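You operate a simulated robot arm through the tools that you are given. There is no shell and no other tool. Be economical: measure what you need, move in short steps, check, and stop when the job is done.

You are at the controls of a simulated robot arm. One attempt, no reset.

## Task
Close the gap in the thin pipe with the white sliding sleeve.
Fine: ease the orange lever, slide the sleeve over the gap to its stop, throw the orange lever back and wind the brown knob tight.

Only the result counts: the job must be done as asked and must still hold three seconds after the hand-in. Knocking over, shifting, dropping, spilling or breaking anything else fails it.

## Robot
A 7-joint arm with a vacuum gripper on a trunk, on a base that drives. Base frame: it is fixed to the floor where the robot stands at the start and does not move with it; the origin is under the middle of the robot, x ahead of it, y to its left, z up; the surface under the hand at the start is at about z = 0.76. Readings come in m, rad, newtons and seconds.
Its first joint turns from -2.897 to 2.897 rad. Places, roughly: brown lobed knob [0.7, -0.2, 1.1]; brown stopper (4x4x8 cm) [0.7, -0.1, 0.9]; orange lever on the thin pipe [0.9, -0.1, 1.1]; purple lever on the trap [0.6, 0, 0.8]; white sliding sleeve [0.8, -0.2, 1.1]. Payload 1.06 kg.
Tool frame: the origin (TCP) lies in the middle of the cups' lips, and z points out of the cups. The gripper has 1 cup of 0.024 m across, covering 0.024 by 0.024 m (tool x, y); the bellows give 0.008 m. With the vacuum on, a cup seals on a smooth face that it is pressed against (1 to 4 N); it does not hold porous or soft things. The pull reaches 23 N.
Orientation is told as [roll, pitch, yaw] about the base's x, y, z axes, in that order, counted from this pose: with the cups facing straight down, the tool's x points along the base's -x, its y along +y and its z along -z.

## Interface
- The arm moves only by the tool jog_arm. Its argument "increments" is a list of rows, each an object (a shift or turn left out is 0, a gripper value left out holds the last) with "dp": the shift along the tool's x, y, z in units of 25 mm (1.0 is 25 mm), a list of three; "turn": the turn, a rotation vector about the tool's x, y, z in units of 4 degrees (1.0 is 4 degrees), a list of three. In form: [{"dp": [dx, dy, dz], "turn": [rx, ry, rz]}, ...]. A call has 1 to 20 rows; each row shifts and turns the commanded pose from where the row before left it, along the tool's axes as they then stand. "vac" is the vacuum: 1 switches it on, 0 off, set as the call begins (left out, the last holds). A call with a number of a shift or a turn outside -1 to 1 is refused whole. Each row takes 0.2 s and may step no farther than 0.05 m and 0.15 rad from the row before; otherwise, or with a gripper value out of range, the whole call is refused. Where a pose cannot be reached the arm comes as near as it can. A force on the tool above 90 N (or 10 N above the force at the start of the call, whichever is more), or a blocked arm, ends the call early, and 0.2 s more pass. The pull builds up within a second once a cup has sealed. Time passes only in rows, and 0.2 s behind the last, so rows that do not move give it time. The reply holds the time, the measured pose of the TCP, the force on the tool along the base axes and the pull of the vacuum, in the units named above and with some noise, with the torque about the TCP (base axes, N m) and any sound that the robot's microphone picked up.
- Cameras (640 x 400 px; columns grow to the right, rows downward): "scene" is now at [0.1744, 0.1728, 1.511]; the picture's right is [-0.37, -0.93, 0.00], its down [-0.49, 0.20, -0.85] and it looks along [0.79, -0.32, -0.53] (base axes); focal length 261 px, centre (320, 200). "wrist" rides on the gripper at [0.078, 0.019, -0.096] in the tool frame; the picture's right is [-0.24, 0.97, 0.00], its down [-0.71, -0.17, -0.69] and it looks along [-0.67, -0.16, 0.73] (tool axes); focal length 243 px, centre (320, 200). There is no depth. A picture from a camera that has moved, and an enlarged one, comes with that camera's place and axes in the base frame and with its lens. The place of the scene camera against the robot may be out by one fixed shift of up to 0.025 m in any direction.
- get_image(camera): a new picture of that camera. No time passes.
- roll_base(legs): drives the robot by 1 to 6 legs, each [ahead, left, turn to the left] in m, m and rad, along the robot's own axes; the way and the turn of a leg run together, so that a leg with both is an arc; at most 1.5 m and 3.142 rad a leg. The arm and the cameras ride along, it lands a little off, and it stops where it bumps. It gives what a move gives.
- pan_tilt(pan, tilt): turns the head with the scene camera to pan (to the left, within 2.094 rad either way) and tilt (down, from -0.506 to 1.204), counted from straight ahead of the robot. It gives what a move gives.
- zoom(camera, box): a new picture of the part [left, top, right, bottom] of that camera's present view, enlarged. No time passes.
- finish_job(): hands the job in; it is judged then, once.

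Go step by step. Nothing tells you exact positions but the pictures and the camera data: compare them with the known pose of the tool, close in by small moves and look again before you grip or let go. The budget is 120 turns and 90 pictures, counting those below and the enlarged ones. Unless the task says otherwise, let go and move clear before handing in, and close with one line.

The tools are called after "Request:" as a command line: name --argument value ..., lists and objects as JSON in quotes. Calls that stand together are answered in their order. jog_arm: Moves the arm, as the interface text tells. Its arguments: {"type":"object","properties":{"increments":{"type":"array"},"vac":{"type":"number"}},"required":["increments"]} The other tools are called the same way: roll_base (legs) drives the base; pan_tilt (pan, tilt) turns the head that bears the scene camera; get_image (camera) takes a picture; zoom (camera, box) takes an enlarged picture of a part of a camera's view; finish_job () hands the job in.

At the start:

```text
t: 0.0
eef_pos: [0.5774, 0.1198, 1.3369]
ee_rot: [0.002, 0.001, 0.0]
force: [0.8, -0.1, 0.6]
moment: [0.02, -0.02, -0.02]
pull: 0.0
robot x, y, heading: [-0.0026, 0.0015, -0.002]
head pan, tilt: [-0.382, 0.555]
```

scene: 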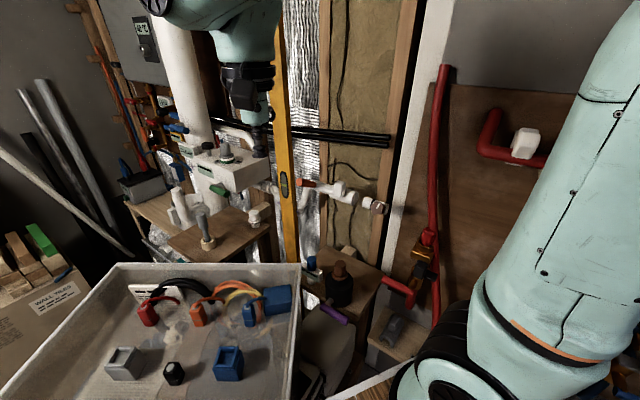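
wrist: 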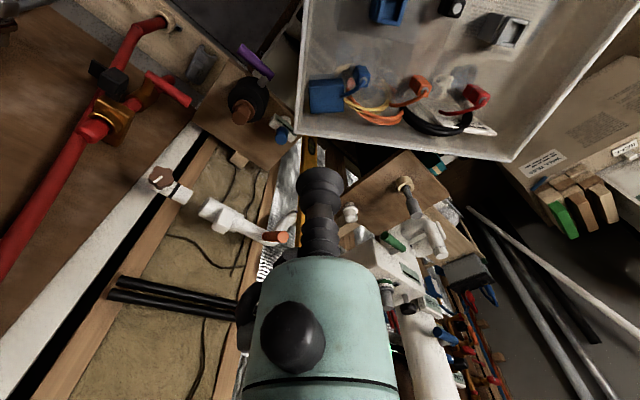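

I see the thin white pipe with an orange lever, a white sleeve and a brown knob at the right end, behind a yellow level. I'll take enlarged views first.

Request:
zoom --camera "scene" --box '[240, 150, 400, 250]'

Request:
zoom --camera "wrist" --box '[130, 140, 330, 265]'

```text
4.00 times, centred on (320, 200) of scene
camera zoom: at [0.1744, 0.1728, 1.511], right [-0.37, -0.93, 0.0], down [-0.49, 0.2, -0.85], along [0.79, -0.32, -0.53], focal length 1044 px, centre (320, 200)
```

zoom: 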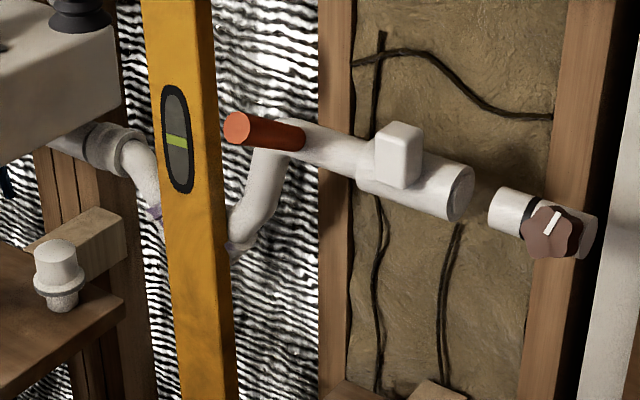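

```text
3.20 times, centred on (230, 202) of wrist
camera zoom: at [0.499, 0.1379, 1.4314], right [0.24, 0.97, 0.0], down [0.71, -0.17, 0.69], along [0.67, -0.16, -0.73], focal length 776 px, centre (608, 192)
```

zoom: 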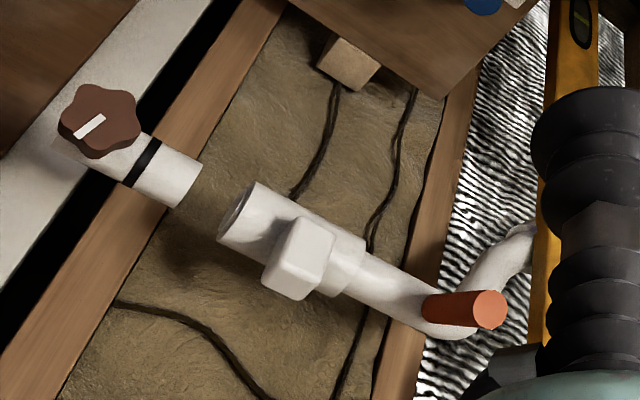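

The pipe runs roughly along y near x≈0.87, z≈1.1. The wrist camera is the more reliable one, so I'll swing the tool toward forward-facing and view the parts from more angles.

Request:
jog_arm --increments '[{"dp": [0, -0.6, 0], "turn": [0, -1, 0]}, {"dp": [0, -0.6, 0], "turn": [0, -1, 0]}, {"dp": [0, -0.6, 0], "turn": [0, -1, 0]}, {"dp": [0, -0.6, 0], "turn": [0, -1, 0]}, {"dp": [0, -0.6, 0], "turn": [0, -1, 0]}, {"dp": [0, -0.6, 0], "turn": [0, -1, 0]}, {"dp": [0, -0.6, 0], "turn": [0, -1, 0]}, {"dp": [0, -0.6, 0], "turn": [0, -1, 0]}, {"dp": [0, -0.6, 0], "turn": [0, -1, 0]}, {"dp": [0, -0.6, 0], "turn": [0, -1, 0]}]'

Request:
get_image --camera "wrist"

Request:
get_image --camera "scene"

```text
t: 2.2
eef_pos: [0.5767, -0.0314, 1.3368]
ee_rot: [0.0, -0.701, -0.001]
force: [-0.2, 1.0, 0.0]
moment: [-0.01, 0.01, 0.03]
pull: 0.1
robot x, y, heading: [-0.0053, -0.0002, -0.001]
head pan, tilt: [-0.382, 0.555]
```

```text
85 pictures are left
camera wrist: at [0.4552, -0.0128, 1.36], right [0.18, 0.97, 0.15], down [0.1, -0.17, 0.98], along [0.98, -0.16, -0.13], focal length 243 px, centre (320, 200)
```

wrist: 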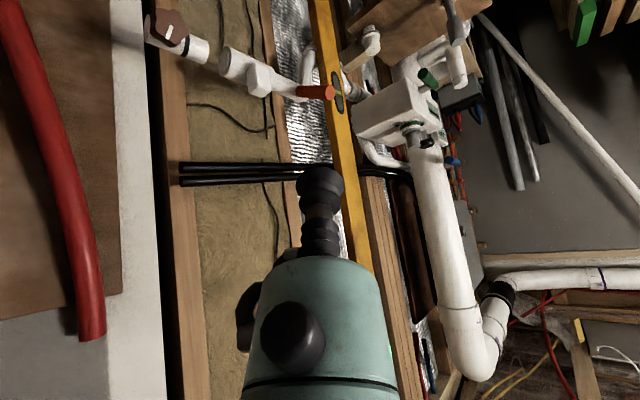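

```text
84 pictures are left
camera scene: at [0.1745, 0.1728, 1.511], right [-0.37, -0.93, 0.0], down [-0.49, 0.2, -0.85], along [0.79, -0.32, -0.53], focal length 261 px, centre (320, 200)
```

scene: 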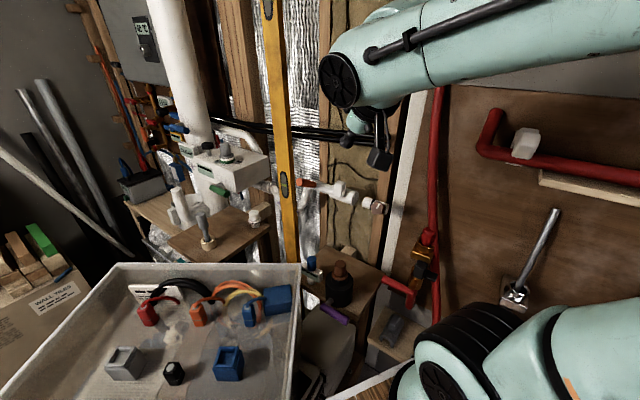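

Request:
zoom --camera "wrist" --box '[140, 0, 348, 130]'

```text
3.08 times, centred on (244, 65) of wrist
camera zoom: at [0.4552, -0.0128, 1.36], right [0.18, 0.97, 0.15], down [0.1, -0.17, 0.98], along [0.98, -0.16, -0.13], focal length 746 px, centre (554, 615)
```

zoom: 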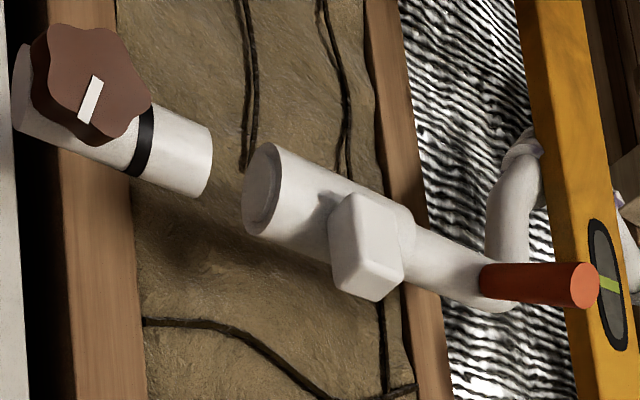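

Triangulating gives the lever tip ≈(0.875,-0.03,1.11), boss ≈(0.815,-0.14,1.095) and knob ≈(0.69,-0.20,1.09), so the pipe runs diagonally. I'll yaw the tool about -45° to face the pipe squarely and look again.

Request:
jog_arm --increments '[{"turn": [0.8, 0, 0.95]}, {"turn": [0.8, 0, 0.95]}, {"turn": [0.8, 0, 0.95]}, {"turn": [0.8, 0, 0.95]}, {"turn": [0.8, 0, 0.95]}, {"turn": [0.8, 0, 0.95]}, {"turn": [0.8, 0, 0.95]}, {"turn": [0.8, 0, 0.95]}, {"turn": [0.8, 0, 0.95]}]'

Request:
get_image --camera "wrist"

```text
t: 4.2
eef_pos: [0.5781, -0.0304, 1.3364]
ee_rot: [-0.002, -0.698, -0.78]
force: [-0.1, -0.3, -0.3]
moment: [-0.02, -0.01, 0.0]
pull: 0.0
robot x, y, heading: [-0.002, 0.0, 0.0]
head pan, tilt: [-0.382, 0.555]
```

```text
82 pictures are left
camera wrist: at [0.5044, 0.0686, 1.3589], right [0.81, 0.56, 0.15], down [-0.05, -0.19, 0.98], along [0.58, -0.8, -0.13], focal length 243 px, centre (320, 200)
```

wrist: 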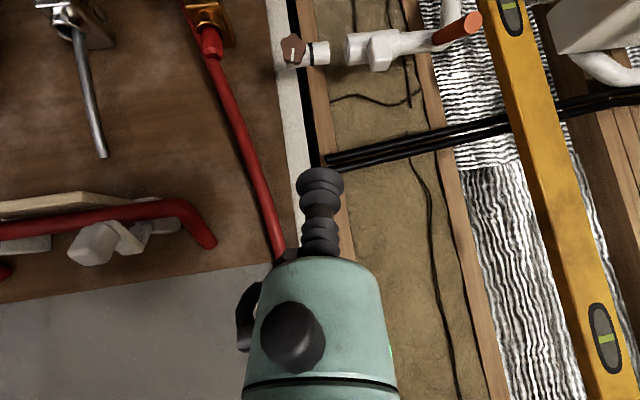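

Request:
zoom --camera "wrist" --box '[270, 0, 494, 140]'

```text
2.86 times, centred on (382, 70) of wrist
camera zoom: at [0.5044, 0.0686, 1.3589], right [0.81, 0.56, 0.15], down [-0.05, -0.19, 0.98], along [0.58, -0.8, -0.13], focal length 693 px, centre (143, 571)
```

zoom: 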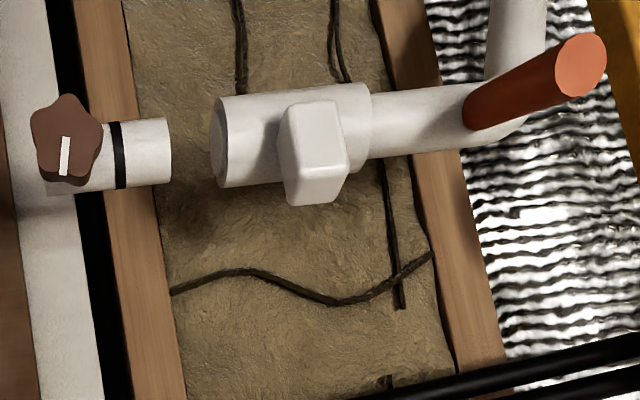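

Positions are consistent now: the pipe axis is at z≈1.06, and the boss, lever and knob all stick out toward the robot and up. I'll move closer to study the lever and boss.

Request:
jog_arm --increments '[{"dp": [0.08, 0.56, 0.9]}, {"dp": [0.08, 0.56, 0.9]}, {"dp": [0.08, 0.56, 0.9]}, {"dp": [0.08, 0.56, 0.9]}]'

Request:
get_image --camera "wrist"

Request:
zoom --camera "scene" --box '[270, 150, 410, 238]'

```text
t: 5.2
eef_pos: [0.6527, -0.0272, 1.2639]
ee_rot: [0.0, -0.7, -0.777]
force: [-0.3, 0.3, 0.4]
moment: [0.02, 0.01, 0.01]
pull: 0.1
robot x, y, heading: [0.0016, -0.0032, -0.001]
head pan, tilt: [-0.382, 0.555]
```

```text
80 pictures are left
camera wrist: at [0.5793, 0.071, 1.2851], right [0.81, 0.56, 0.15], down [-0.05, -0.19, 0.98], along [0.58, -0.8, -0.13], focal length 243 px, centre (320, 200)
```

wrist: 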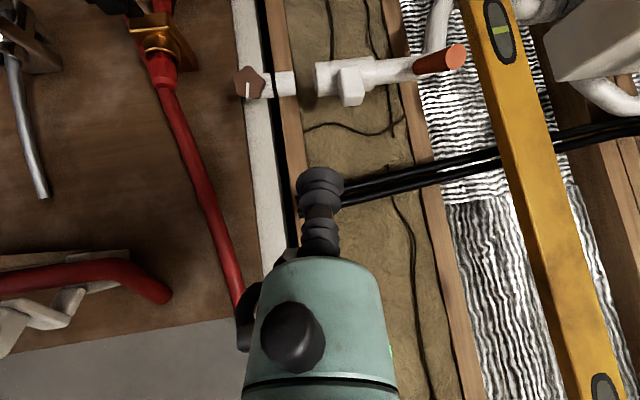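

```text
4.55 times, centred on (340, 194) of scene
camera zoom: at [0.1739, 0.173, 1.511], right [-0.37, -0.93, 0.0], down [-0.49, 0.2, -0.85], along [0.79, -0.32, -0.53], focal length 1186 px, centre (229, 227)
```

zoom: 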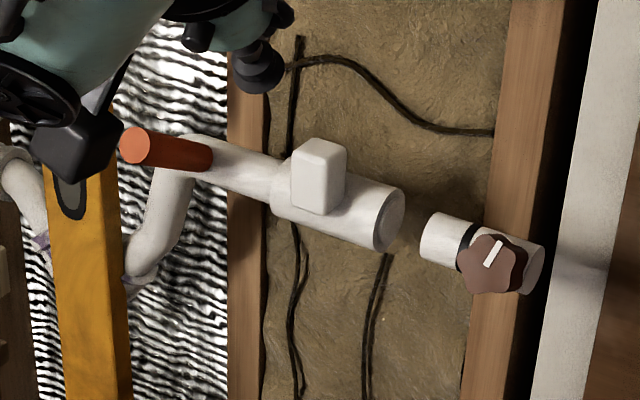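

Request:
zoom --camera "wrist" --box '[300, 20, 492, 140]'

Request:
zoom --camera "wrist" --box '[220, 40, 380, 140]'

```text
3.33 times, centred on (396, 80) of wrist
camera zoom: at [0.5793, 0.071, 1.2851], right [0.81, 0.56, 0.15], down [-0.05, -0.19, 0.98], along [0.58, -0.8, -0.13], focal length 809 px, centre (67, 600)
```

zoom: 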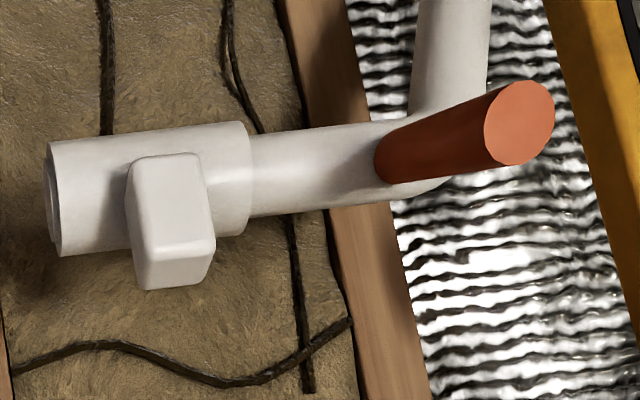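

```text
4.00 times, centred on (300, 90) of wrist
camera zoom: at [0.5793, 0.071, 1.2851], right [0.81, 0.56, 0.15], down [-0.05, -0.19, 0.98], along [0.58, -0.8, -0.13], focal length 970 px, centre (400, 640)
```

zoom: 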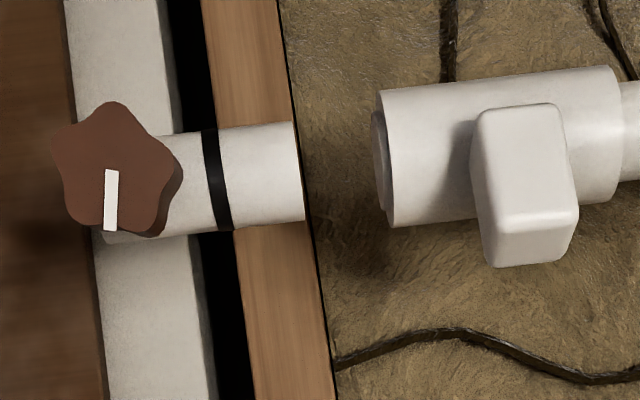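

Request:
jog_arm --increments '[{"dp": [0.34, 0.71, 0.63]}, {"dp": [0.34, 0.71, 0.63]}, {"dp": [0.34, 0.71, 0.63]}, {"dp": [0.34, 0.71, 0.63]}]'

Request:
get_image --camera "wrist"

Request:
get_image --camera "scene"

```text
t: 6.2
eef_pos: [0.7123, 0.013, 1.1901]
ee_rot: [0.002, -0.699, -0.778]
force: [-1.0, 0.2, 0.2]
moment: [0.02, 0.02, 0.04]
pull: 0.0
robot x, y, heading: [0.0015, -0.0001, 0.004]
head pan, tilt: [-0.382, 0.555]
```

```text
76 pictures are left
camera wrist: at [0.6393, 0.1109, 1.2126], right [0.81, 0.56, 0.15], down [-0.05, -0.19, 0.98], along [0.58, -0.8, -0.13], focal length 243 px, centre (320, 200)
```

wrist: 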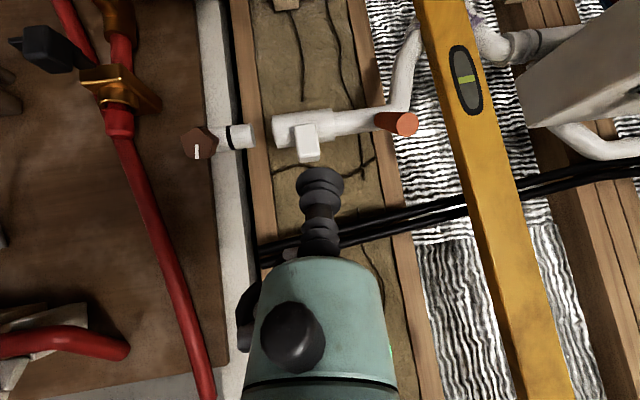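

```text
75 pictures are left
camera scene: at [0.1741, 0.1722, 1.5111], right [-0.37, -0.93, 0.0], down [-0.49, 0.2, -0.85], along [0.79, -0.32, -0.53], focal length 261 px, centre (320, 200)
```

scene: 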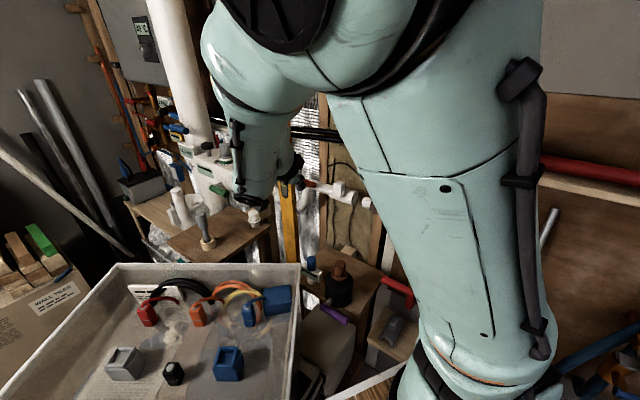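

Request:
zoom --camera "wrist" --box '[250, 70, 442, 190]'

Request:
zoom --camera "wrist" --box '[170, 80, 330, 180]'

```text
3.33 times, centred on (346, 130) of wrist
camera zoom: at [0.6393, 0.1109, 1.2126], right [0.81, 0.56, 0.15], down [-0.05, -0.19, 0.98], along [0.58, -0.8, -0.13], focal length 809 px, centre (233, 433)
```

zoom: 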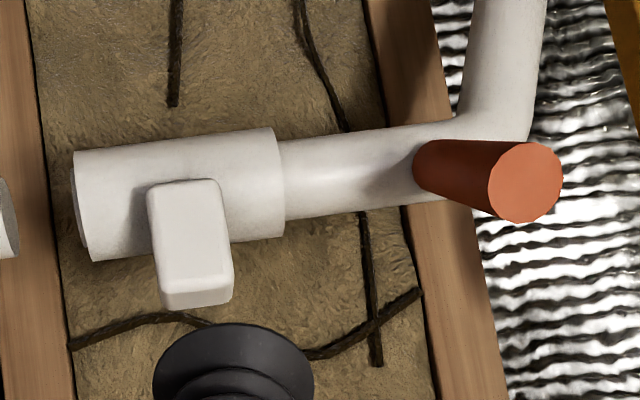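

```text
4.00 times, centred on (250, 130) of wrist
camera zoom: at [0.6393, 0.1109, 1.2126], right [0.81, 0.56, 0.15], down [-0.05, -0.19, 0.98], along [0.58, -0.8, -0.13], focal length 970 px, centre (600, 480)
```

zoom: 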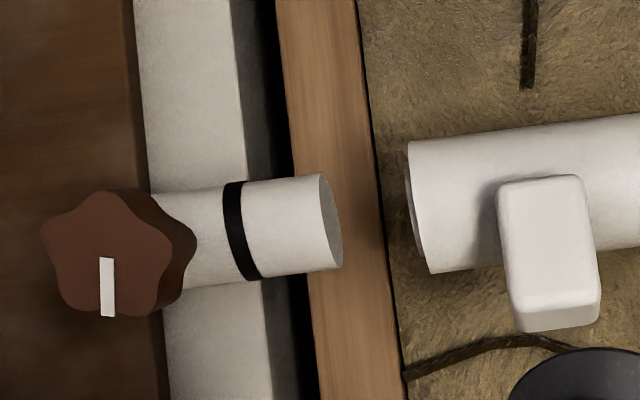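

The lever is a stub of about 8 cm pointing out and ~30° up, with its tip at ≈(0.876,-0.032,1.111). I'll align the tool with it and stand off in front of the tip.

Request:
jog_arm --increments '[{"turn": [0, -1, 0]}, {"turn": [0, -1, 0]}, {"turn": [0, -1, 0]}, {"turn": [0, -1, 0]}, {"turn": [0, -1, 0]}, {"turn": [0.87, 0, 0.5]}, {"turn": [0.87, 0, 0.5]}]'

Request:
get_image --camera "wrist"

```text
t: 7.8
eef_pos: [0.7126, 0.0149, 1.1917]
ee_rot: [-0.004, -1.048, -0.916]
force: [-0.6, -0.2, 0.1]
moment: [-0.01, -0.02, 0.01]
pull: 0.1
robot x, y, heading: [-0.0028, -0.0002, -0.003]
head pan, tilt: [-0.382, 0.555]
```

```text
72 pictures are left
camera wrist: at [0.6542, 0.1219, 1.171], right [0.85, 0.49, 0.2], down [-0.28, 0.09, 0.96], along [0.45, -0.86, 0.21], focal length 243 px, centre (320, 200)
```

wrist: 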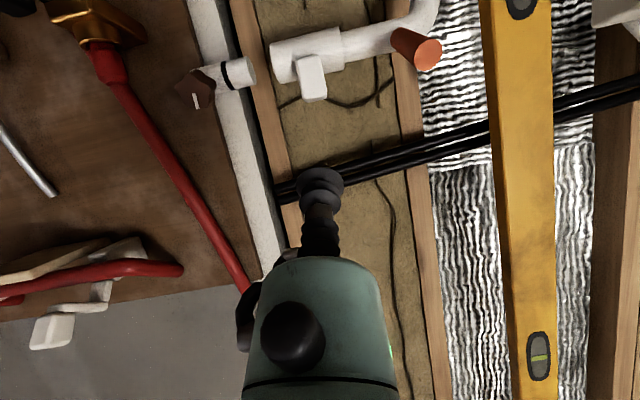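

Request:
jog_arm --increments '[{"dp": [0.015, 0.9, 0.6]}, {"dp": [0.015, 0.9, 0.6]}, {"dp": [0.015, 0.9, 0.6]}, {"dp": [0.015, 0.9, 0.9]}, {"dp": [0.015, 0.43, 0.9]}, {"dp": [0.015, 0, 0.9]}]'

Request:
get_image --camera "wrist"

Request:
zoom --camera "scene" --box '[230, 120, 390, 220]'

```text
t: 9.2
eef_pos: [0.8508, -0.0002, 1.1355]
ee_rot: [-0.005, -1.047, -0.921]
force: [-0.2, -0.2, -1.2]
moment: [0.0, 0.04, 0.05]
pull: 0.2
robot x, y, heading: [-0.0048, 0.0047, -0.002]
head pan, tilt: [-0.382, 0.555]
```

```text
71 pictures are left
camera wrist: at [0.7924, 0.1069, 1.1147], right [0.84, 0.5, 0.2], down [-0.28, 0.09, 0.96], along [0.46, -0.86, 0.21], focal length 243 px, centre (320, 200)
```

wrist: 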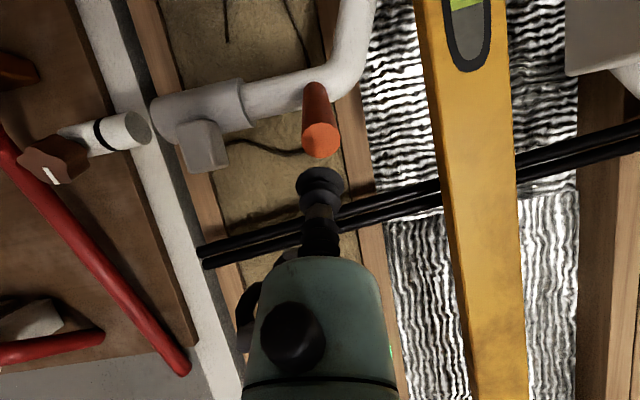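

```text
4.00 times, centred on (310, 170) of scene
camera zoom: at [0.1741, 0.1729, 1.511], right [-0.37, -0.93, 0.0], down [-0.49, 0.2, -0.85], along [0.79, -0.32, -0.53], focal length 1044 px, centre (360, 320)
```

zoom: 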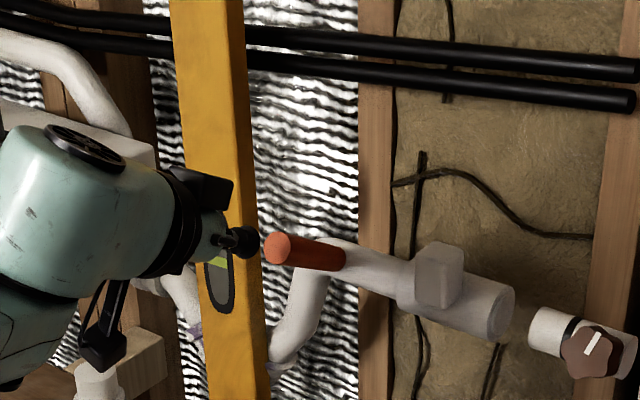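

The cup is lined up with the lever's end face, about 48 mm away. I'll advance with vacuum on, in small final steps.

Request:
jog_arm --increments '[{"dp": [0.05, 0.02, 0.6]}, {"dp": [0, 0, 0.6]}, {"dp": [0, 0, 0.4]}, {"dp": [0, 0, 0.15]}]' --vac 1

Request:
zoom --camera "wrist" --box '[240, 70, 400, 230]'

```text
t: 10.2
eef_pos: [0.8756, -0.0312, 1.1098]
ee_rot: [-0.004, -1.047, -0.919]
force: [0.1, 0.4, -0.5]
moment: [0.03, -0.01, -0.02]
pull: 0.1
robot x, y, heading: [0.0, -0.0026, -0.003]
head pan, tilt: [-0.382, 0.555]
```

```text
2.50 times, centred on (320, 150) of wrist
camera zoom: at [0.8159, 0.0761, 1.0894], right [0.85, 0.49, 0.2], down [-0.28, 0.09, 0.96], along [0.46, -0.86, 0.21], focal length 606 px, centre (320, 325)
```

zoom: 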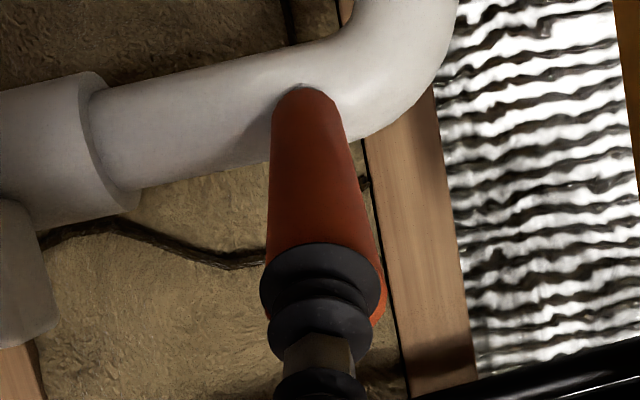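

Request:
jog_arm --increments '[{"dp": [-0.06, 0.12, 0]}, {"dp": [0, 0, 0.1]}, {"dp": [0, 0, 0.06]}, {"dp": [0, 0, 0]}, {"dp": [0, 0, 0]}]'

Request:
zoom --camera "wrist" --box '[240, 70, 400, 230]'

```text
t: 11.4
eef_pos: [0.8795, -0.0344, 1.1085]
ee_rot: [-0.004, -1.048, -0.918]
force: [-0.6, -2.8, 3.0]
moment: [-0.06, 0.0, -0.01]
pull: 23.6
robot x, y, heading: [-0.0005, 0.0019, 0.002]
head pan, tilt: [-0.382, 0.555]
```

```text
2.50 times, centred on (320, 150) of wrist
camera zoom: at [0.8214, 0.0736, 1.088], right [0.84, 0.49, 0.2], down [-0.28, 0.09, 0.96], along [0.46, -0.86, 0.21], focal length 606 px, centre (320, 325)
```

zoom: 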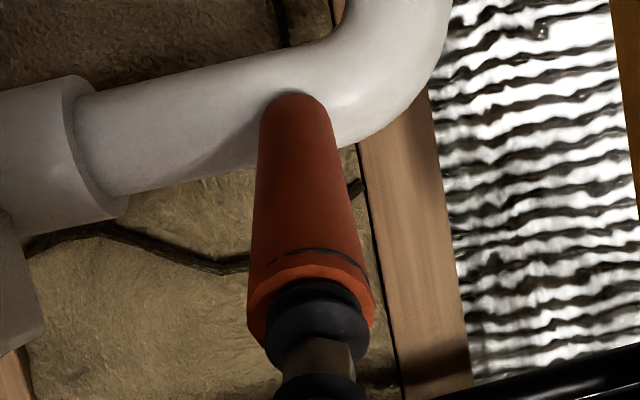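

Sealed on the lever (pull 23.6 N). Now I'll probe which way it gives with small moves.

Request:
jog_arm --increments '[{"dp": [0.2, 0, 0]}, {"dp": [0, 0, 0]}]'

Request:
jog_arm --increments '[{"dp": [-0.4, 0, 0]}, {"dp": [0, 0, 0]}]'

Request:
jog_arm --increments '[{"dp": [0.2, 0.2, 0]}, {"dp": [0, 0, 0]}]'

Request:
jog_arm --increments '[{"dp": [0, -0.4, 0]}, {"dp": [0, 0, 0]}]'

```text
t: 12.0
eef_pos: [0.8783, -0.0331, 1.1049]
ee_rot: [-0.001, -1.049, -0.921]
force: [3.9, -6.8, 8.0]
moment: [-0.01, 0.04, -0.02]
pull: 22.4
robot x, y, heading: [-0.0014, 0.0012, 0.0]
head pan, tilt: [-0.382, 0.555]
```

```text
t: 12.6
eef_pos: [0.8825, -0.0362, 1.1101]
ee_rot: [-0.004, -1.047, -0.918]
force: [-9.1, -5.7, -4.0]
moment: [0.04, 0.03, -0.01]
pull: 23.0
robot x, y, heading: [-0.0039, -0.0021, -0.004]
head pan, tilt: [-0.382, 0.555]
```

```text
t: 13.2
eef_pos: [0.8829, -0.0322, 1.1092]
ee_rot: [-0.002, -1.047, -0.921]
force: [-16.1, -12.8, 0.7]
moment: [-0.03, -0.01, -0.14]
pull: 23.0
robot x, y, heading: [0.0041, -0.0007, -0.002]
head pan, tilt: [-0.382, 0.555]
```

```text
t: 13.8
eef_pos: [0.8779, -0.0327, 1.1094]
ee_rot: [-0.001, -1.049, -0.916]
force: [9.3, 0.3, -6.4]
moment: [0.01, 0.09, -0.01]
pull: 22.9
robot x, y, heading: [0.0001, 0.0019, -0.001]
head pan, tilt: [-0.382, 0.555]
```

Request:
jog_arm --increments '[{"dp": [0.2, 0.2, 0]}, {"dp": [0.2, 0, 0]}, {"dp": [0, 0, 0]}]'

Request:
jog_arm --increments '[{"dp": [-0.4, 0, 0]}, {"dp": [-0.4, 0, 0]}, {"dp": [0, 0, 0]}]'

Request:
zoom --camera "wrist" --box '[240, 70, 400, 230]'

```text
t: 14.6
eef_pos: [0.877, -0.0294, 1.1018]
ee_rot: [-0.001, -1.047, -0.918]
force: [-0.4, 0.2, 1.2]
moment: [0.03, 0.04, 0.02]
pull: 0.1
robot x, y, heading: [-0.0003, 0.0016, 0.001]
head pan, tilt: [-0.382, 0.555]
```

```text
t: 15.4
eef_pos: [0.884, -0.0377, 1.1191]
ee_rot: [-0.003, -1.047, -0.918]
force: [-1.8, 1.7, 0.2]
moment: [0.04, 0.01, -0.01]
pull: 0.0
robot x, y, heading: [0.0021, -0.0012, -0.001]
head pan, tilt: [-0.382, 0.555]
```

```text
2.50 times, centred on (320, 150) of wrist
camera zoom: at [0.825, 0.0698, 1.0984], right [0.84, 0.5, 0.2], down [-0.28, 0.09, 0.96], along [0.46, -0.86, 0.21], focal length 606 px, centre (320, 325)
```

zoom: 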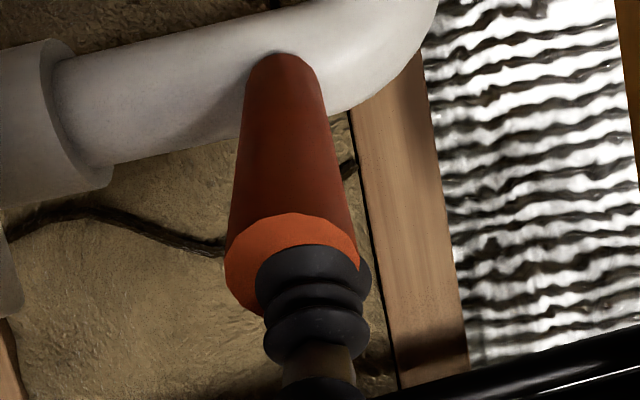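

The seal slipped before the lever moved. I'll instead push on the lever's side near its tip: from above first, pressing down.

Request:
jog_arm --increments '[{"dp": [0, 0, -0.6]}, {"dp": [-0.9, 0, 0]}, {"dp": [0, 0, 0.7]}, {"dp": [0, 0, 0.7]}, {"dp": [0.3, 0, 0]}]' --vac 0

Request:
zoom --camera "wrist" --box '[240, 70, 400, 230]'

```text
t: 16.6
eef_pos: [0.8985, -0.0561, 1.1222]
ee_rot: [-0.003, -1.047, -0.918]
force: [0.1, 0.6, -0.2]
moment: [-0.03, 0.0, 0.01]
pull: 0.0
robot x, y, heading: [-0.0016, 0.0027, -0.0]
head pan, tilt: [-0.382, 0.555]
```

```text
2.50 times, centred on (320, 150) of wrist
camera zoom: at [0.8394, 0.0519, 1.1014], right [0.85, 0.49, 0.2], down [-0.28, 0.09, 0.96], along [0.46, -0.86, 0.21], focal length 606 px, centre (320, 325)
```

zoom: 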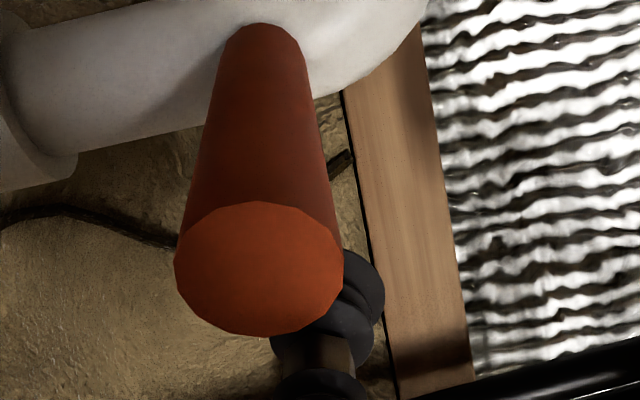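

Request:
jog_arm --increments '[{"dp": [0, -0.2, 0]}, {"dp": [0.15, 0, 0]}, {"dp": [0.15, 0, 0]}]'

Request:
jog_arm --increments '[{"dp": [0.15, 0, 0]}, {"dp": [0.15, 0, 0]}]'

Request:
jog_arm --increments '[{"dp": [0.15, 0, 0]}, {"dp": [0, 0, 0]}]'

```text
t: 17.4
eef_pos: [0.8926, -0.0582, 1.1199]
ee_rot: [0.007, -1.055, -0.921]
force: [21.4, -6.1, 32.5]
moment: [0.0, 0.01, -0.29]
pull: 0.1
robot x, y, heading: [0.0023, 0.0014, -0.002]
head pan, tilt: [-0.382, 0.555]
```

```text
t: 18.2
eef_pos: [0.8922, -0.0562, 1.12]
ee_rot: [0.018, -1.068, -0.934]
force: [4.7, -8.4, 15.6]
moment: [0.01, -0.03, 0.01]
pull: 0.1
robot x, y, heading: [0.0004, -0.0023, 0.001]
head pan, tilt: [-0.382, 0.555]
stopped in row 2: the force on the tool passed its limit at 90 N (the readings are from after the stop); the commanded pose is now the measured one
```

```text
t: 18.8
eef_pos: [0.8927, -0.0563, 1.1202]
ee_rot: [0.023, -1.072, -0.937]
force: [19.3, -18.7, 48.8]
moment: [0.02, -0.05, -0.09]
pull: 0.1
robot x, y, heading: [-0.0, -0.0004, -0.0]
head pan, tilt: [-0.382, 0.555]
```

Down is a hard stop. I'll back off and try pushing sideways from the right.

Request:
jog_arm --increments '[{"dp": [-0.6, 0, 0]}, {"dp": [0, 0.9, 0]}, {"dp": [0, 0.7, 0]}, {"dp": [0.8, 0, 0]}, {"dp": [0.7, 0, 0]}]'

Request:
zoom --camera "wrist" --box '[200, 50, 440, 230]'

```text
t: 20.0
eef_pos: [0.9183, -0.0221, 1.0953]
ee_rot: [0.015, -1.065, -0.931]
force: [0.8, -0.6, -0.6]
moment: [0.0, 0.01, 0.01]
pull: 0.1
robot x, y, heading: [0.0033, 0.0006, -0.001]
head pan, tilt: [-0.382, 0.555]
```

```text
2.22 times, centred on (320, 140) of wrist
camera zoom: at [0.8583, 0.0857, 1.0735], right [0.84, 0.5, 0.21], down [-0.3, 0.09, 0.95], along [0.45, -0.86, 0.23], focal length 539 px, centre (320, 333)
```

zoom: 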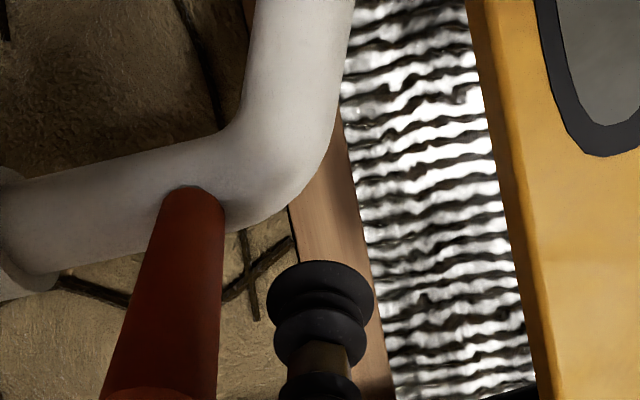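

Request:
jog_arm --increments '[{"dp": [0, -0.5, 0]}, {"dp": [0, -0.12, 0]}, {"dp": [0, -0.12, 0]}]'

Request:
jog_arm --increments '[{"dp": [0, -0.12, 0]}, {"dp": [0, -0.12, 0]}]'

Request:
jog_arm --increments '[{"dp": [0, -0.12, 0]}, {"dp": [0, -0.12, 0]}]'

Request:
zoom --camera "wrist" --box '[200, 50, 440, 230]'

```text
t: 20.8
eef_pos: [0.9019, -0.0325, 1.0947]
ee_rot: [0.014, -1.063, -0.929]
force: [1.1, 0.9, -0.3]
moment: [-0.02, 0.03, 0.01]
pull: 0.2
robot x, y, heading: [-0.0003, -0.0029, 0.001]
head pan, tilt: [-0.382, 0.555]
```

```text
t: 21.4
eef_pos: [0.8993, -0.0328, 1.094]
ee_rot: [0.014, -1.066, -0.925]
force: [16.6, 12.1, -0.5]
moment: [-0.03, 0.03, 0.05]
pull: 0.0
robot x, y, heading: [0.0026, 0.0007, -0.001]
head pan, tilt: [-0.382, 0.555]
```

```text
t: 22.0
eef_pos: [0.8984, -0.0329, 1.0938]
ee_rot: [0.016, -1.07, -0.918]
force: [52.6, 26.0, 1.3]
moment: [-0.13, 0.22, 0.27]
pull: 0.1
robot x, y, heading: [-0.0009, 0.002, 0.002]
head pan, tilt: [-0.382, 0.555]
```

```text
2.22 times, centred on (320, 140) of wrist
camera zoom: at [0.8378, 0.0737, 1.0714], right [0.83, 0.51, 0.21], down [-0.3, 0.09, 0.95], along [0.46, -0.85, 0.23], focal length 539 px, centre (320, 333)
```

zoom: 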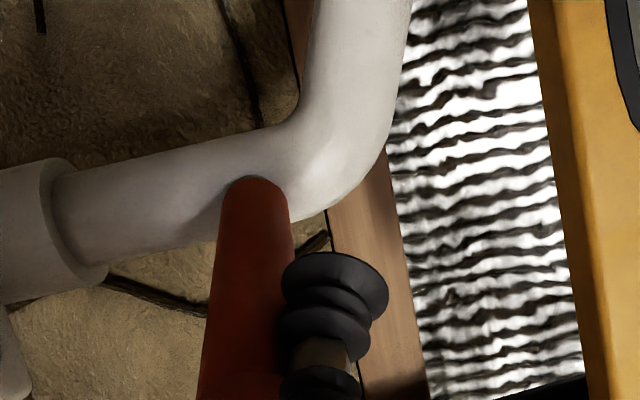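

Left is rigid too. Next I'll go underneath and push up.

Request:
jog_arm --increments '[{"dp": [0, 0.6, 0]}, {"dp": [0.8, 0, 0]}, {"dp": [0.6, 0, 0]}, {"dp": [0, -0.9, 0]}, {"dp": [0, -0.7, 0]}]'

Request:
zoom --camera "wrist" --box '[200, 50, 440, 230]'

```text
t: 23.2
eef_pos: [0.8631, -0.0413, 1.0641]
ee_rot: [0.012, -1.065, -0.926]
force: [0.9, -1.3, -1.7]
moment: [-0.03, 0.03, 0.05]
pull: 0.1
robot x, y, heading: [-0.0051, 0.0017, 0.002]
head pan, tilt: [-0.382, 0.555]
```

```text
2.22 times, centred on (320, 140) of wrist
camera zoom: at [0.8039, 0.0664, 1.042], right [0.84, 0.5, 0.21], down [-0.3, 0.1, 0.95], along [0.46, -0.86, 0.23], focal length 539 px, centre (320, 333)
```

zoom: 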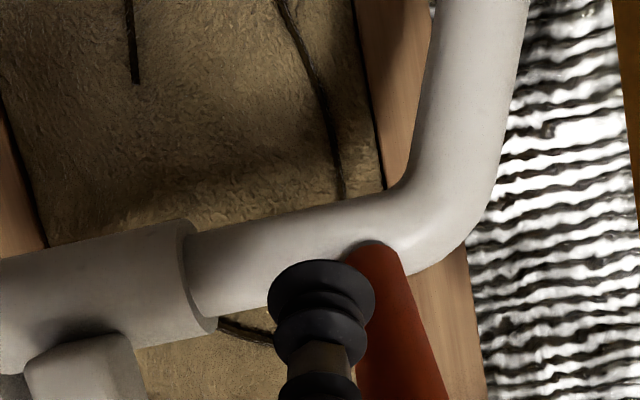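

Request:
jog_arm --increments '[{"dp": [0, 0.5, 0]}, {"dp": [-0.4, 0, 0]}, {"dp": [-0.12, 0, 0]}, {"dp": [-0.12, 0, 0]}]'

Request:
jog_arm --increments '[{"dp": [-0.12, 0, 0]}, {"dp": [-0.12, 0, 0]}]'

Request:
zoom --camera "wrist" --box '[200, 50, 440, 230]'

```text
t: 24.2
eef_pos: [0.8759, -0.0391, 1.0773]
ee_rot: [0.015, -1.064, -0.929]
force: [-0.1, -0.5, 0.3]
moment: [0.0, -0.02, 0.04]
pull: 0.1
robot x, y, heading: [0.0002, -0.0038, -0.002]
head pan, tilt: [-0.382, 0.555]
```

```text
t: 24.8
eef_pos: [0.8771, -0.0426, 1.0832]
ee_rot: [0.014, -1.064, -0.927]
force: [-0.6, 1.8, -2.2]
moment: [-0.01, -0.02, -0.01]
pull: 0.0
robot x, y, heading: [-0.0031, -0.0001, 0.001]
head pan, tilt: [-0.382, 0.555]
```

```text
2.22 times, centred on (320, 140) of wrist
camera zoom: at [0.8186, 0.066, 1.0606], right [0.84, 0.5, 0.21], down [-0.3, 0.09, 0.95], along [0.46, -0.86, 0.23], focal length 539 px, centre (320, 333)
```

zoom: 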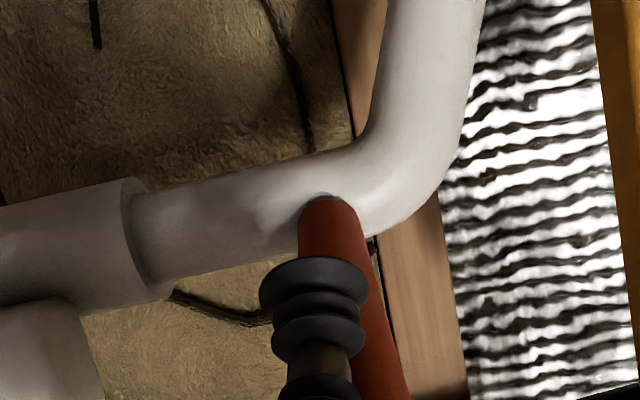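

Request:
jog_arm --increments '[{"dp": [0, 0.2, 0]}, {"dp": [-0.12, 0, 0]}, {"dp": [-0.12, 0, 0]}]'

Request:
jog_arm --increments '[{"dp": [-0.15, 0, 0]}, {"dp": [-0.15, 0, 0]}]'

Request:
jog_arm --increments '[{"dp": [-0.15, 0, 0]}, {"dp": [-0.15, 0, 0]}]'

Request:
zoom --camera "wrist" --box '[200, 50, 440, 230]'

```text
t: 25.6
eef_pos: [0.8844, -0.04, 1.0882]
ee_rot: [0.014, -1.063, -0.929]
force: [-2.0, 1.0, -1.6]
moment: [-0.02, -0.01, 0.04]
pull: 0.0
robot x, y, heading: [0.0044, -0.0003, 0.003]
head pan, tilt: [-0.382, 0.555]
```

```text
t: 26.2
eef_pos: [0.8854, -0.0443, 1.0957]
ee_rot: [0.013, -1.065, -0.929]
force: [-0.3, 2.1, -2.5]
moment: [-0.02, 0.04, -0.01]
pull: 0.0
robot x, y, heading: [0.0013, -0.0021, 0.003]
head pan, tilt: [-0.382, 0.555]
```

```text
t: 26.8
eef_pos: [0.8885, -0.045, 1.1009]
ee_rot: [0.014, -1.064, -0.929]
force: [-2.0, 1.5, -3.0]
moment: [0.01, 0.01, 0.01]
pull: 0.1
robot x, y, heading: [0.0038, 0.0037, -0.002]
head pan, tilt: [-0.382, 0.555]
```

```text
2.22 times, centred on (320, 140) of wrist
camera zoom: at [0.8288, 0.0611, 1.0796], right [0.84, 0.5, 0.21], down [-0.3, 0.1, 0.95], along [0.46, -0.86, 0.23], focal length 539 px, centre (320, 333)
```

zoom: 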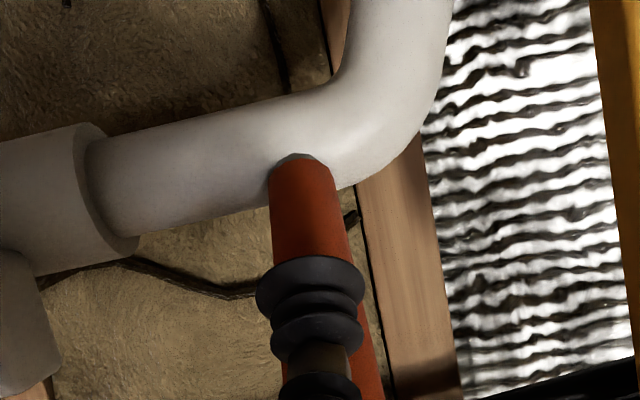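

The lever yields upward with only ~3 N, so it hinges up about the pipe. I'll follow it along its arc, rotating the tool with it.

Request:
jog_arm --increments '[{"dp": [-0.17, 0, 0], "turn": [0, 1, 0]}, {"dp": [-0.17, 0, 0], "turn": [0, 1, 0]}, {"dp": [-0.17, 0, 0], "turn": [0, 1, 0]}, {"dp": [-0.17, 0, 0], "turn": [0, 1, 0]}]'

Request:
jog_arm --increments '[{"dp": [-0.17, 0, 0], "turn": [0, 1, 0]}, {"dp": [-0.17, 0, 0], "turn": [0, 1, 0]}, {"dp": [-0.17, 0, 0], "turn": [0, 1, 0]}, {"dp": [-0.17, 0, 0], "turn": [0, 1, 0]}]'

Request:
zoom --camera "wrist" --box '[200, 50, 440, 230]'

Request:
zoom --camera "scene" --box '[230, 120, 390, 220]'

```text
t: 27.8
eef_pos: [0.8946, -0.055, 1.1174]
ee_rot: [0.009, -0.785, -0.922]
force: [-0.1, 1.1, -1.7]
moment: [0.04, -0.01, -0.04]
pull: 0.0
robot x, y, heading: [0.0026, 0.0008, -0.003]
head pan, tilt: [-0.382, 0.555]
```

```text
t: 28.8
eef_pos: [0.9029, -0.0637, 1.1269]
ee_rot: [0.007, -0.505, -0.92]
force: [0.4, 2.1, -0.6]
moment: [-0.02, 0.03, -0.02]
pull: 0.0
robot x, y, heading: [-0.0014, 0.0019, -0.004]
head pan, tilt: [-0.382, 0.555]
```

```text
2.22 times, centred on (320, 140) of wrist
camera zoom: at [0.8465, 0.0368, 1.1723], right [0.9, 0.43, 0.12], down [0.03, -0.34, 0.94], along [0.44, -0.84, -0.32], focal length 539 px, centre (320, 333)
```

zoom: 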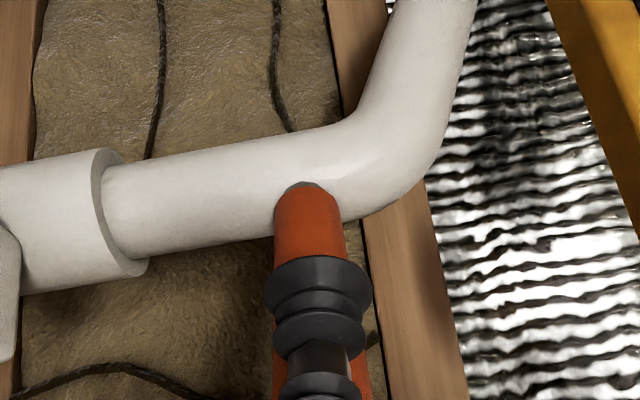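

```text
4.00 times, centred on (310, 170) of scene
camera zoom: at [0.1747, 0.1728, 1.511], right [-0.37, -0.93, 0.0], down [-0.49, 0.2, -0.85], along [0.79, -0.32, -0.53], focal length 1044 px, centre (360, 320)
```

zoom: 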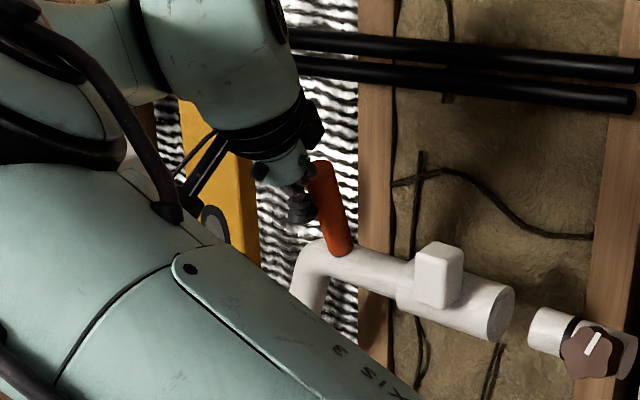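

The lever has swung to near vertical and is still free. I'll continue until it stops.

Request:
jog_arm --increments '[{"dp": [-0.17, 0, 0], "turn": [0, 1, 0]}, {"dp": [-0.17, 0, 0], "turn": [0, 1, 0]}, {"dp": [-0.17, 0, 0], "turn": [0, 1, 0]}]'

Request:
jog_arm --increments '[{"dp": [-0.17, 0, 0], "turn": [0, 1, 0]}, {"dp": [-0.17, 0, 0], "turn": [0, 1, 0]}, {"dp": [-0.17, 0, 0], "turn": [0, 1, 0]}]'

Request:
zoom --camera "scene" --box '[230, 120, 390, 220]'

```text
t: 29.6
eef_pos: [0.9094, -0.0729, 1.1317]
ee_rot: [0.006, -0.297, -0.918]
force: [0.5, 1.5, -0.9]
moment: [0.02, -0.01, -0.01]
pull: 0.1
robot x, y, heading: [0.0006, -0.0012, -0.004]
head pan, tilt: [-0.382, 0.555]
```

```text
t: 30.4
eef_pos: [0.9175, -0.0842, 1.1367]
ee_rot: [0.006, -0.085, -0.917]
force: [-0.9, 1.4, 0.7]
moment: [-0.01, -0.03, -0.06]
pull: 0.1
robot x, y, heading: [0.0036, 0.0031, -0.0]
head pan, tilt: [-0.382, 0.555]
```

```text
4.00 times, centred on (310, 170) of scene
camera zoom: at [0.1746, 0.1728, 1.511], right [-0.37, -0.93, 0.0], down [-0.49, 0.2, -0.85], along [0.79, -0.32, -0.53], focal length 1044 px, centre (360, 320)
```

zoom: 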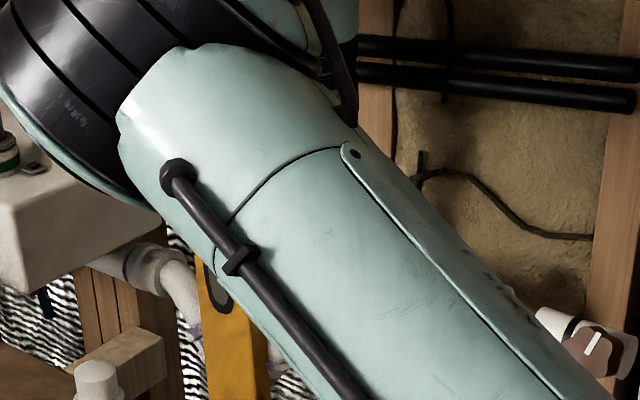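

Request:
get_image --camera "wrist"

Request:
get_image --camera "scene"

```text
57 pictures are left
camera wrist: at [0.8789, -0.0051, 1.2237], right [0.91, 0.41, 0.03], down [0.25, -0.62, 0.74], along [0.32, -0.67, -0.67], focal length 243 px, centre (320, 200)
```

wrist: 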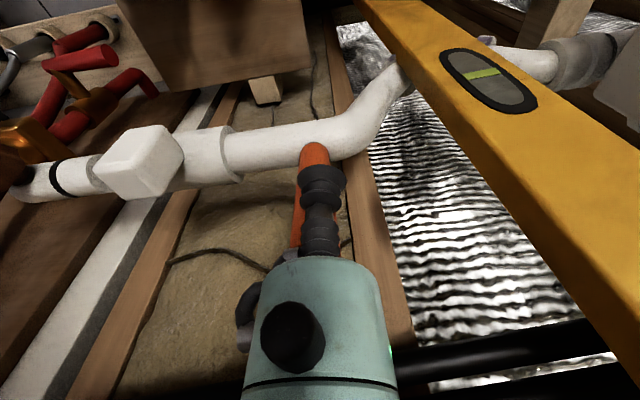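

```text
56 pictures are left
camera scene: at [0.1746, 0.1728, 1.511], right [-0.37, -0.93, 0.0], down [-0.49, 0.2, -0.85], along [0.79, -0.32, -0.53], focal length 261 px, centre (320, 200)
```

scene: 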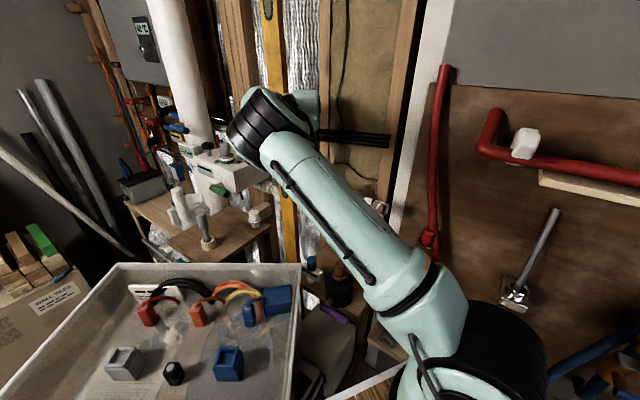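

Request:
jog_arm --increments '[{"dp": [-0.17, 0, 0.02], "turn": [0, 1, 0]}, {"dp": [-0.17, 0, 0.02], "turn": [0, 1, 0]}, {"dp": [-0.17, 0, 0.02], "turn": [0, 1, 0]}]'

Request:
jog_arm --increments '[{"dp": [-0.17, 0, 0.03], "turn": [0, 1, 0]}, {"dp": [-0.17, 0, 0.03], "turn": [0, 1, 0]}, {"dp": [-0.17, 0, 0.03], "turn": [0, 1, 0]}]'

Request:
get_image --camera "wrist"

```text
t: 31.2
eef_pos: [0.9225, -0.088, 1.1355]
ee_rot: [0.008, 0.126, -0.909]
force: [-24.5, 35.3, 6.0]
moment: [-0.13, 0.03, -0.3]
pull: 0.0
robot x, y, heading: [0.0035, 0.0018, 0.002]
head pan, tilt: [-0.382, 0.555]
```

```text
t: 32.0
eef_pos: [0.9333, -0.0896, 1.1323]
ee_rot: [0.014, 0.323, -0.897]
force: [54.6, 43.7, 4.2]
moment: [-0.5, 0.45, 0.46]
pull: 0.1
robot x, y, heading: [-0.0017, 0.0016, 0.0]
head pan, tilt: [-0.382, 0.555]
```

```text
55 pictures are left
camera wrist: at [0.9196, -0.0452, 1.2462], right [0.9, 0.43, -0.06], down [0.41, -0.81, 0.42], along [0.13, -0.41, -0.9], focal length 243 px, centre (320, 200)
```

wrist: 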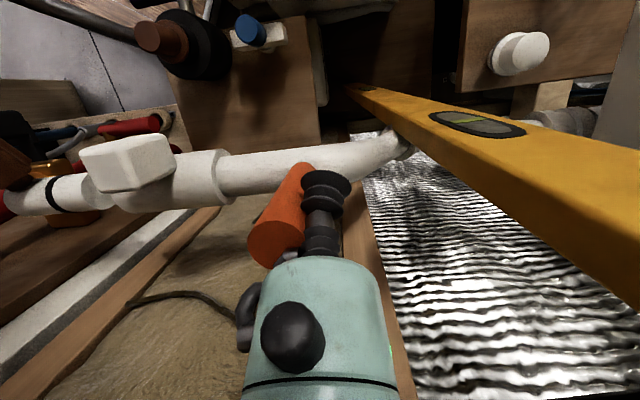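

The lever reached its far stop (force jump), and the cup then slipped beside it. I'll retreat upward and back, then check the lever.

Request:
jog_arm --increments '[{"dp": [0, 0.3, 0]}, {"dp": [0.3, 0.1, -0.8]}, {"dp": [0.6, 0, -0.8], "turn": [0, -1, 0]}, {"dp": [0.6, 0, -0.8], "turn": [0, -1, 0]}, {"dp": [0.6, 0, -0.8], "turn": [0, -1, 0]}, {"dp": [0.6, 0, -0.6], "turn": [0, -1, 0]}, {"dp": [0.6, 0, -0.6], "turn": [0, -1, 0]}, {"dp": [0, 0, -0.6], "turn": [0, -1, 0]}, {"dp": [0, 0, -0.6], "turn": [0, -1, 0]}, {"dp": [0, 0, -0.4], "turn": [0, -1, 0]}, {"dp": [0, 0, 0], "turn": [0, -1, 0]}, {"dp": [0, 0, 0], "turn": [0, -1, 0]}]'

Request:
get_image --camera "wrist"

Request:
zoom --camera "scene" --box '[230, 120, 390, 220]'

```text
t: 32.6
eef_pos: [0.9301, -0.0823, 1.1357]
ee_rot: [0.014, 0.361, -0.911]
force: [9.8, 9.0, -0.4]
moment: [-0.15, 0.14, 0.1]
pull: 0.1
robot x, y, heading: [-0.0065, 0.0042, 0.001]
head pan, tilt: [-0.382, 0.555]
stopped in row 3: the force on the tool passed its limit at 95 N (the readings are from after the stop); the commanded pose is now the measured one
```

```text
54 pictures are left
camera wrist: at [0.9188, -0.0426, 1.2525], right [0.91, 0.42, -0.07], down [0.41, -0.82, 0.39], along [0.1, -0.38, -0.92], focal length 243 px, centre (320, 200)
```

wrist: 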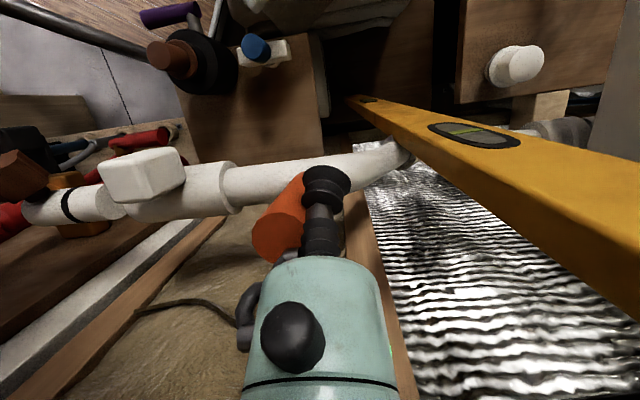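

```text
4.00 times, centred on (310, 170) of scene
camera zoom: at [0.1647, 0.176, 1.5114], right [-0.37, -0.93, 0.0], down [-0.49, 0.2, -0.85], along [0.79, -0.32, -0.52], focal length 1044 px, centre (360, 320)
```

zoom: 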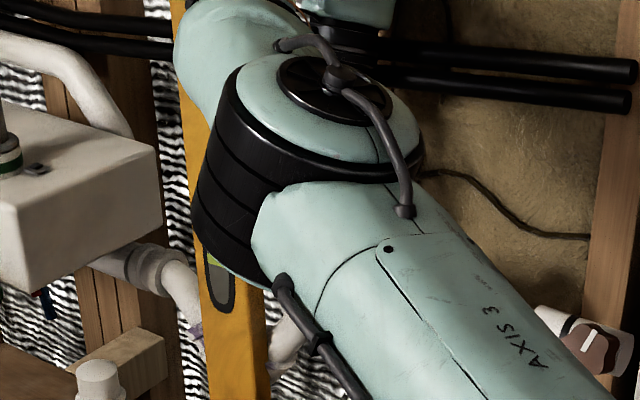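

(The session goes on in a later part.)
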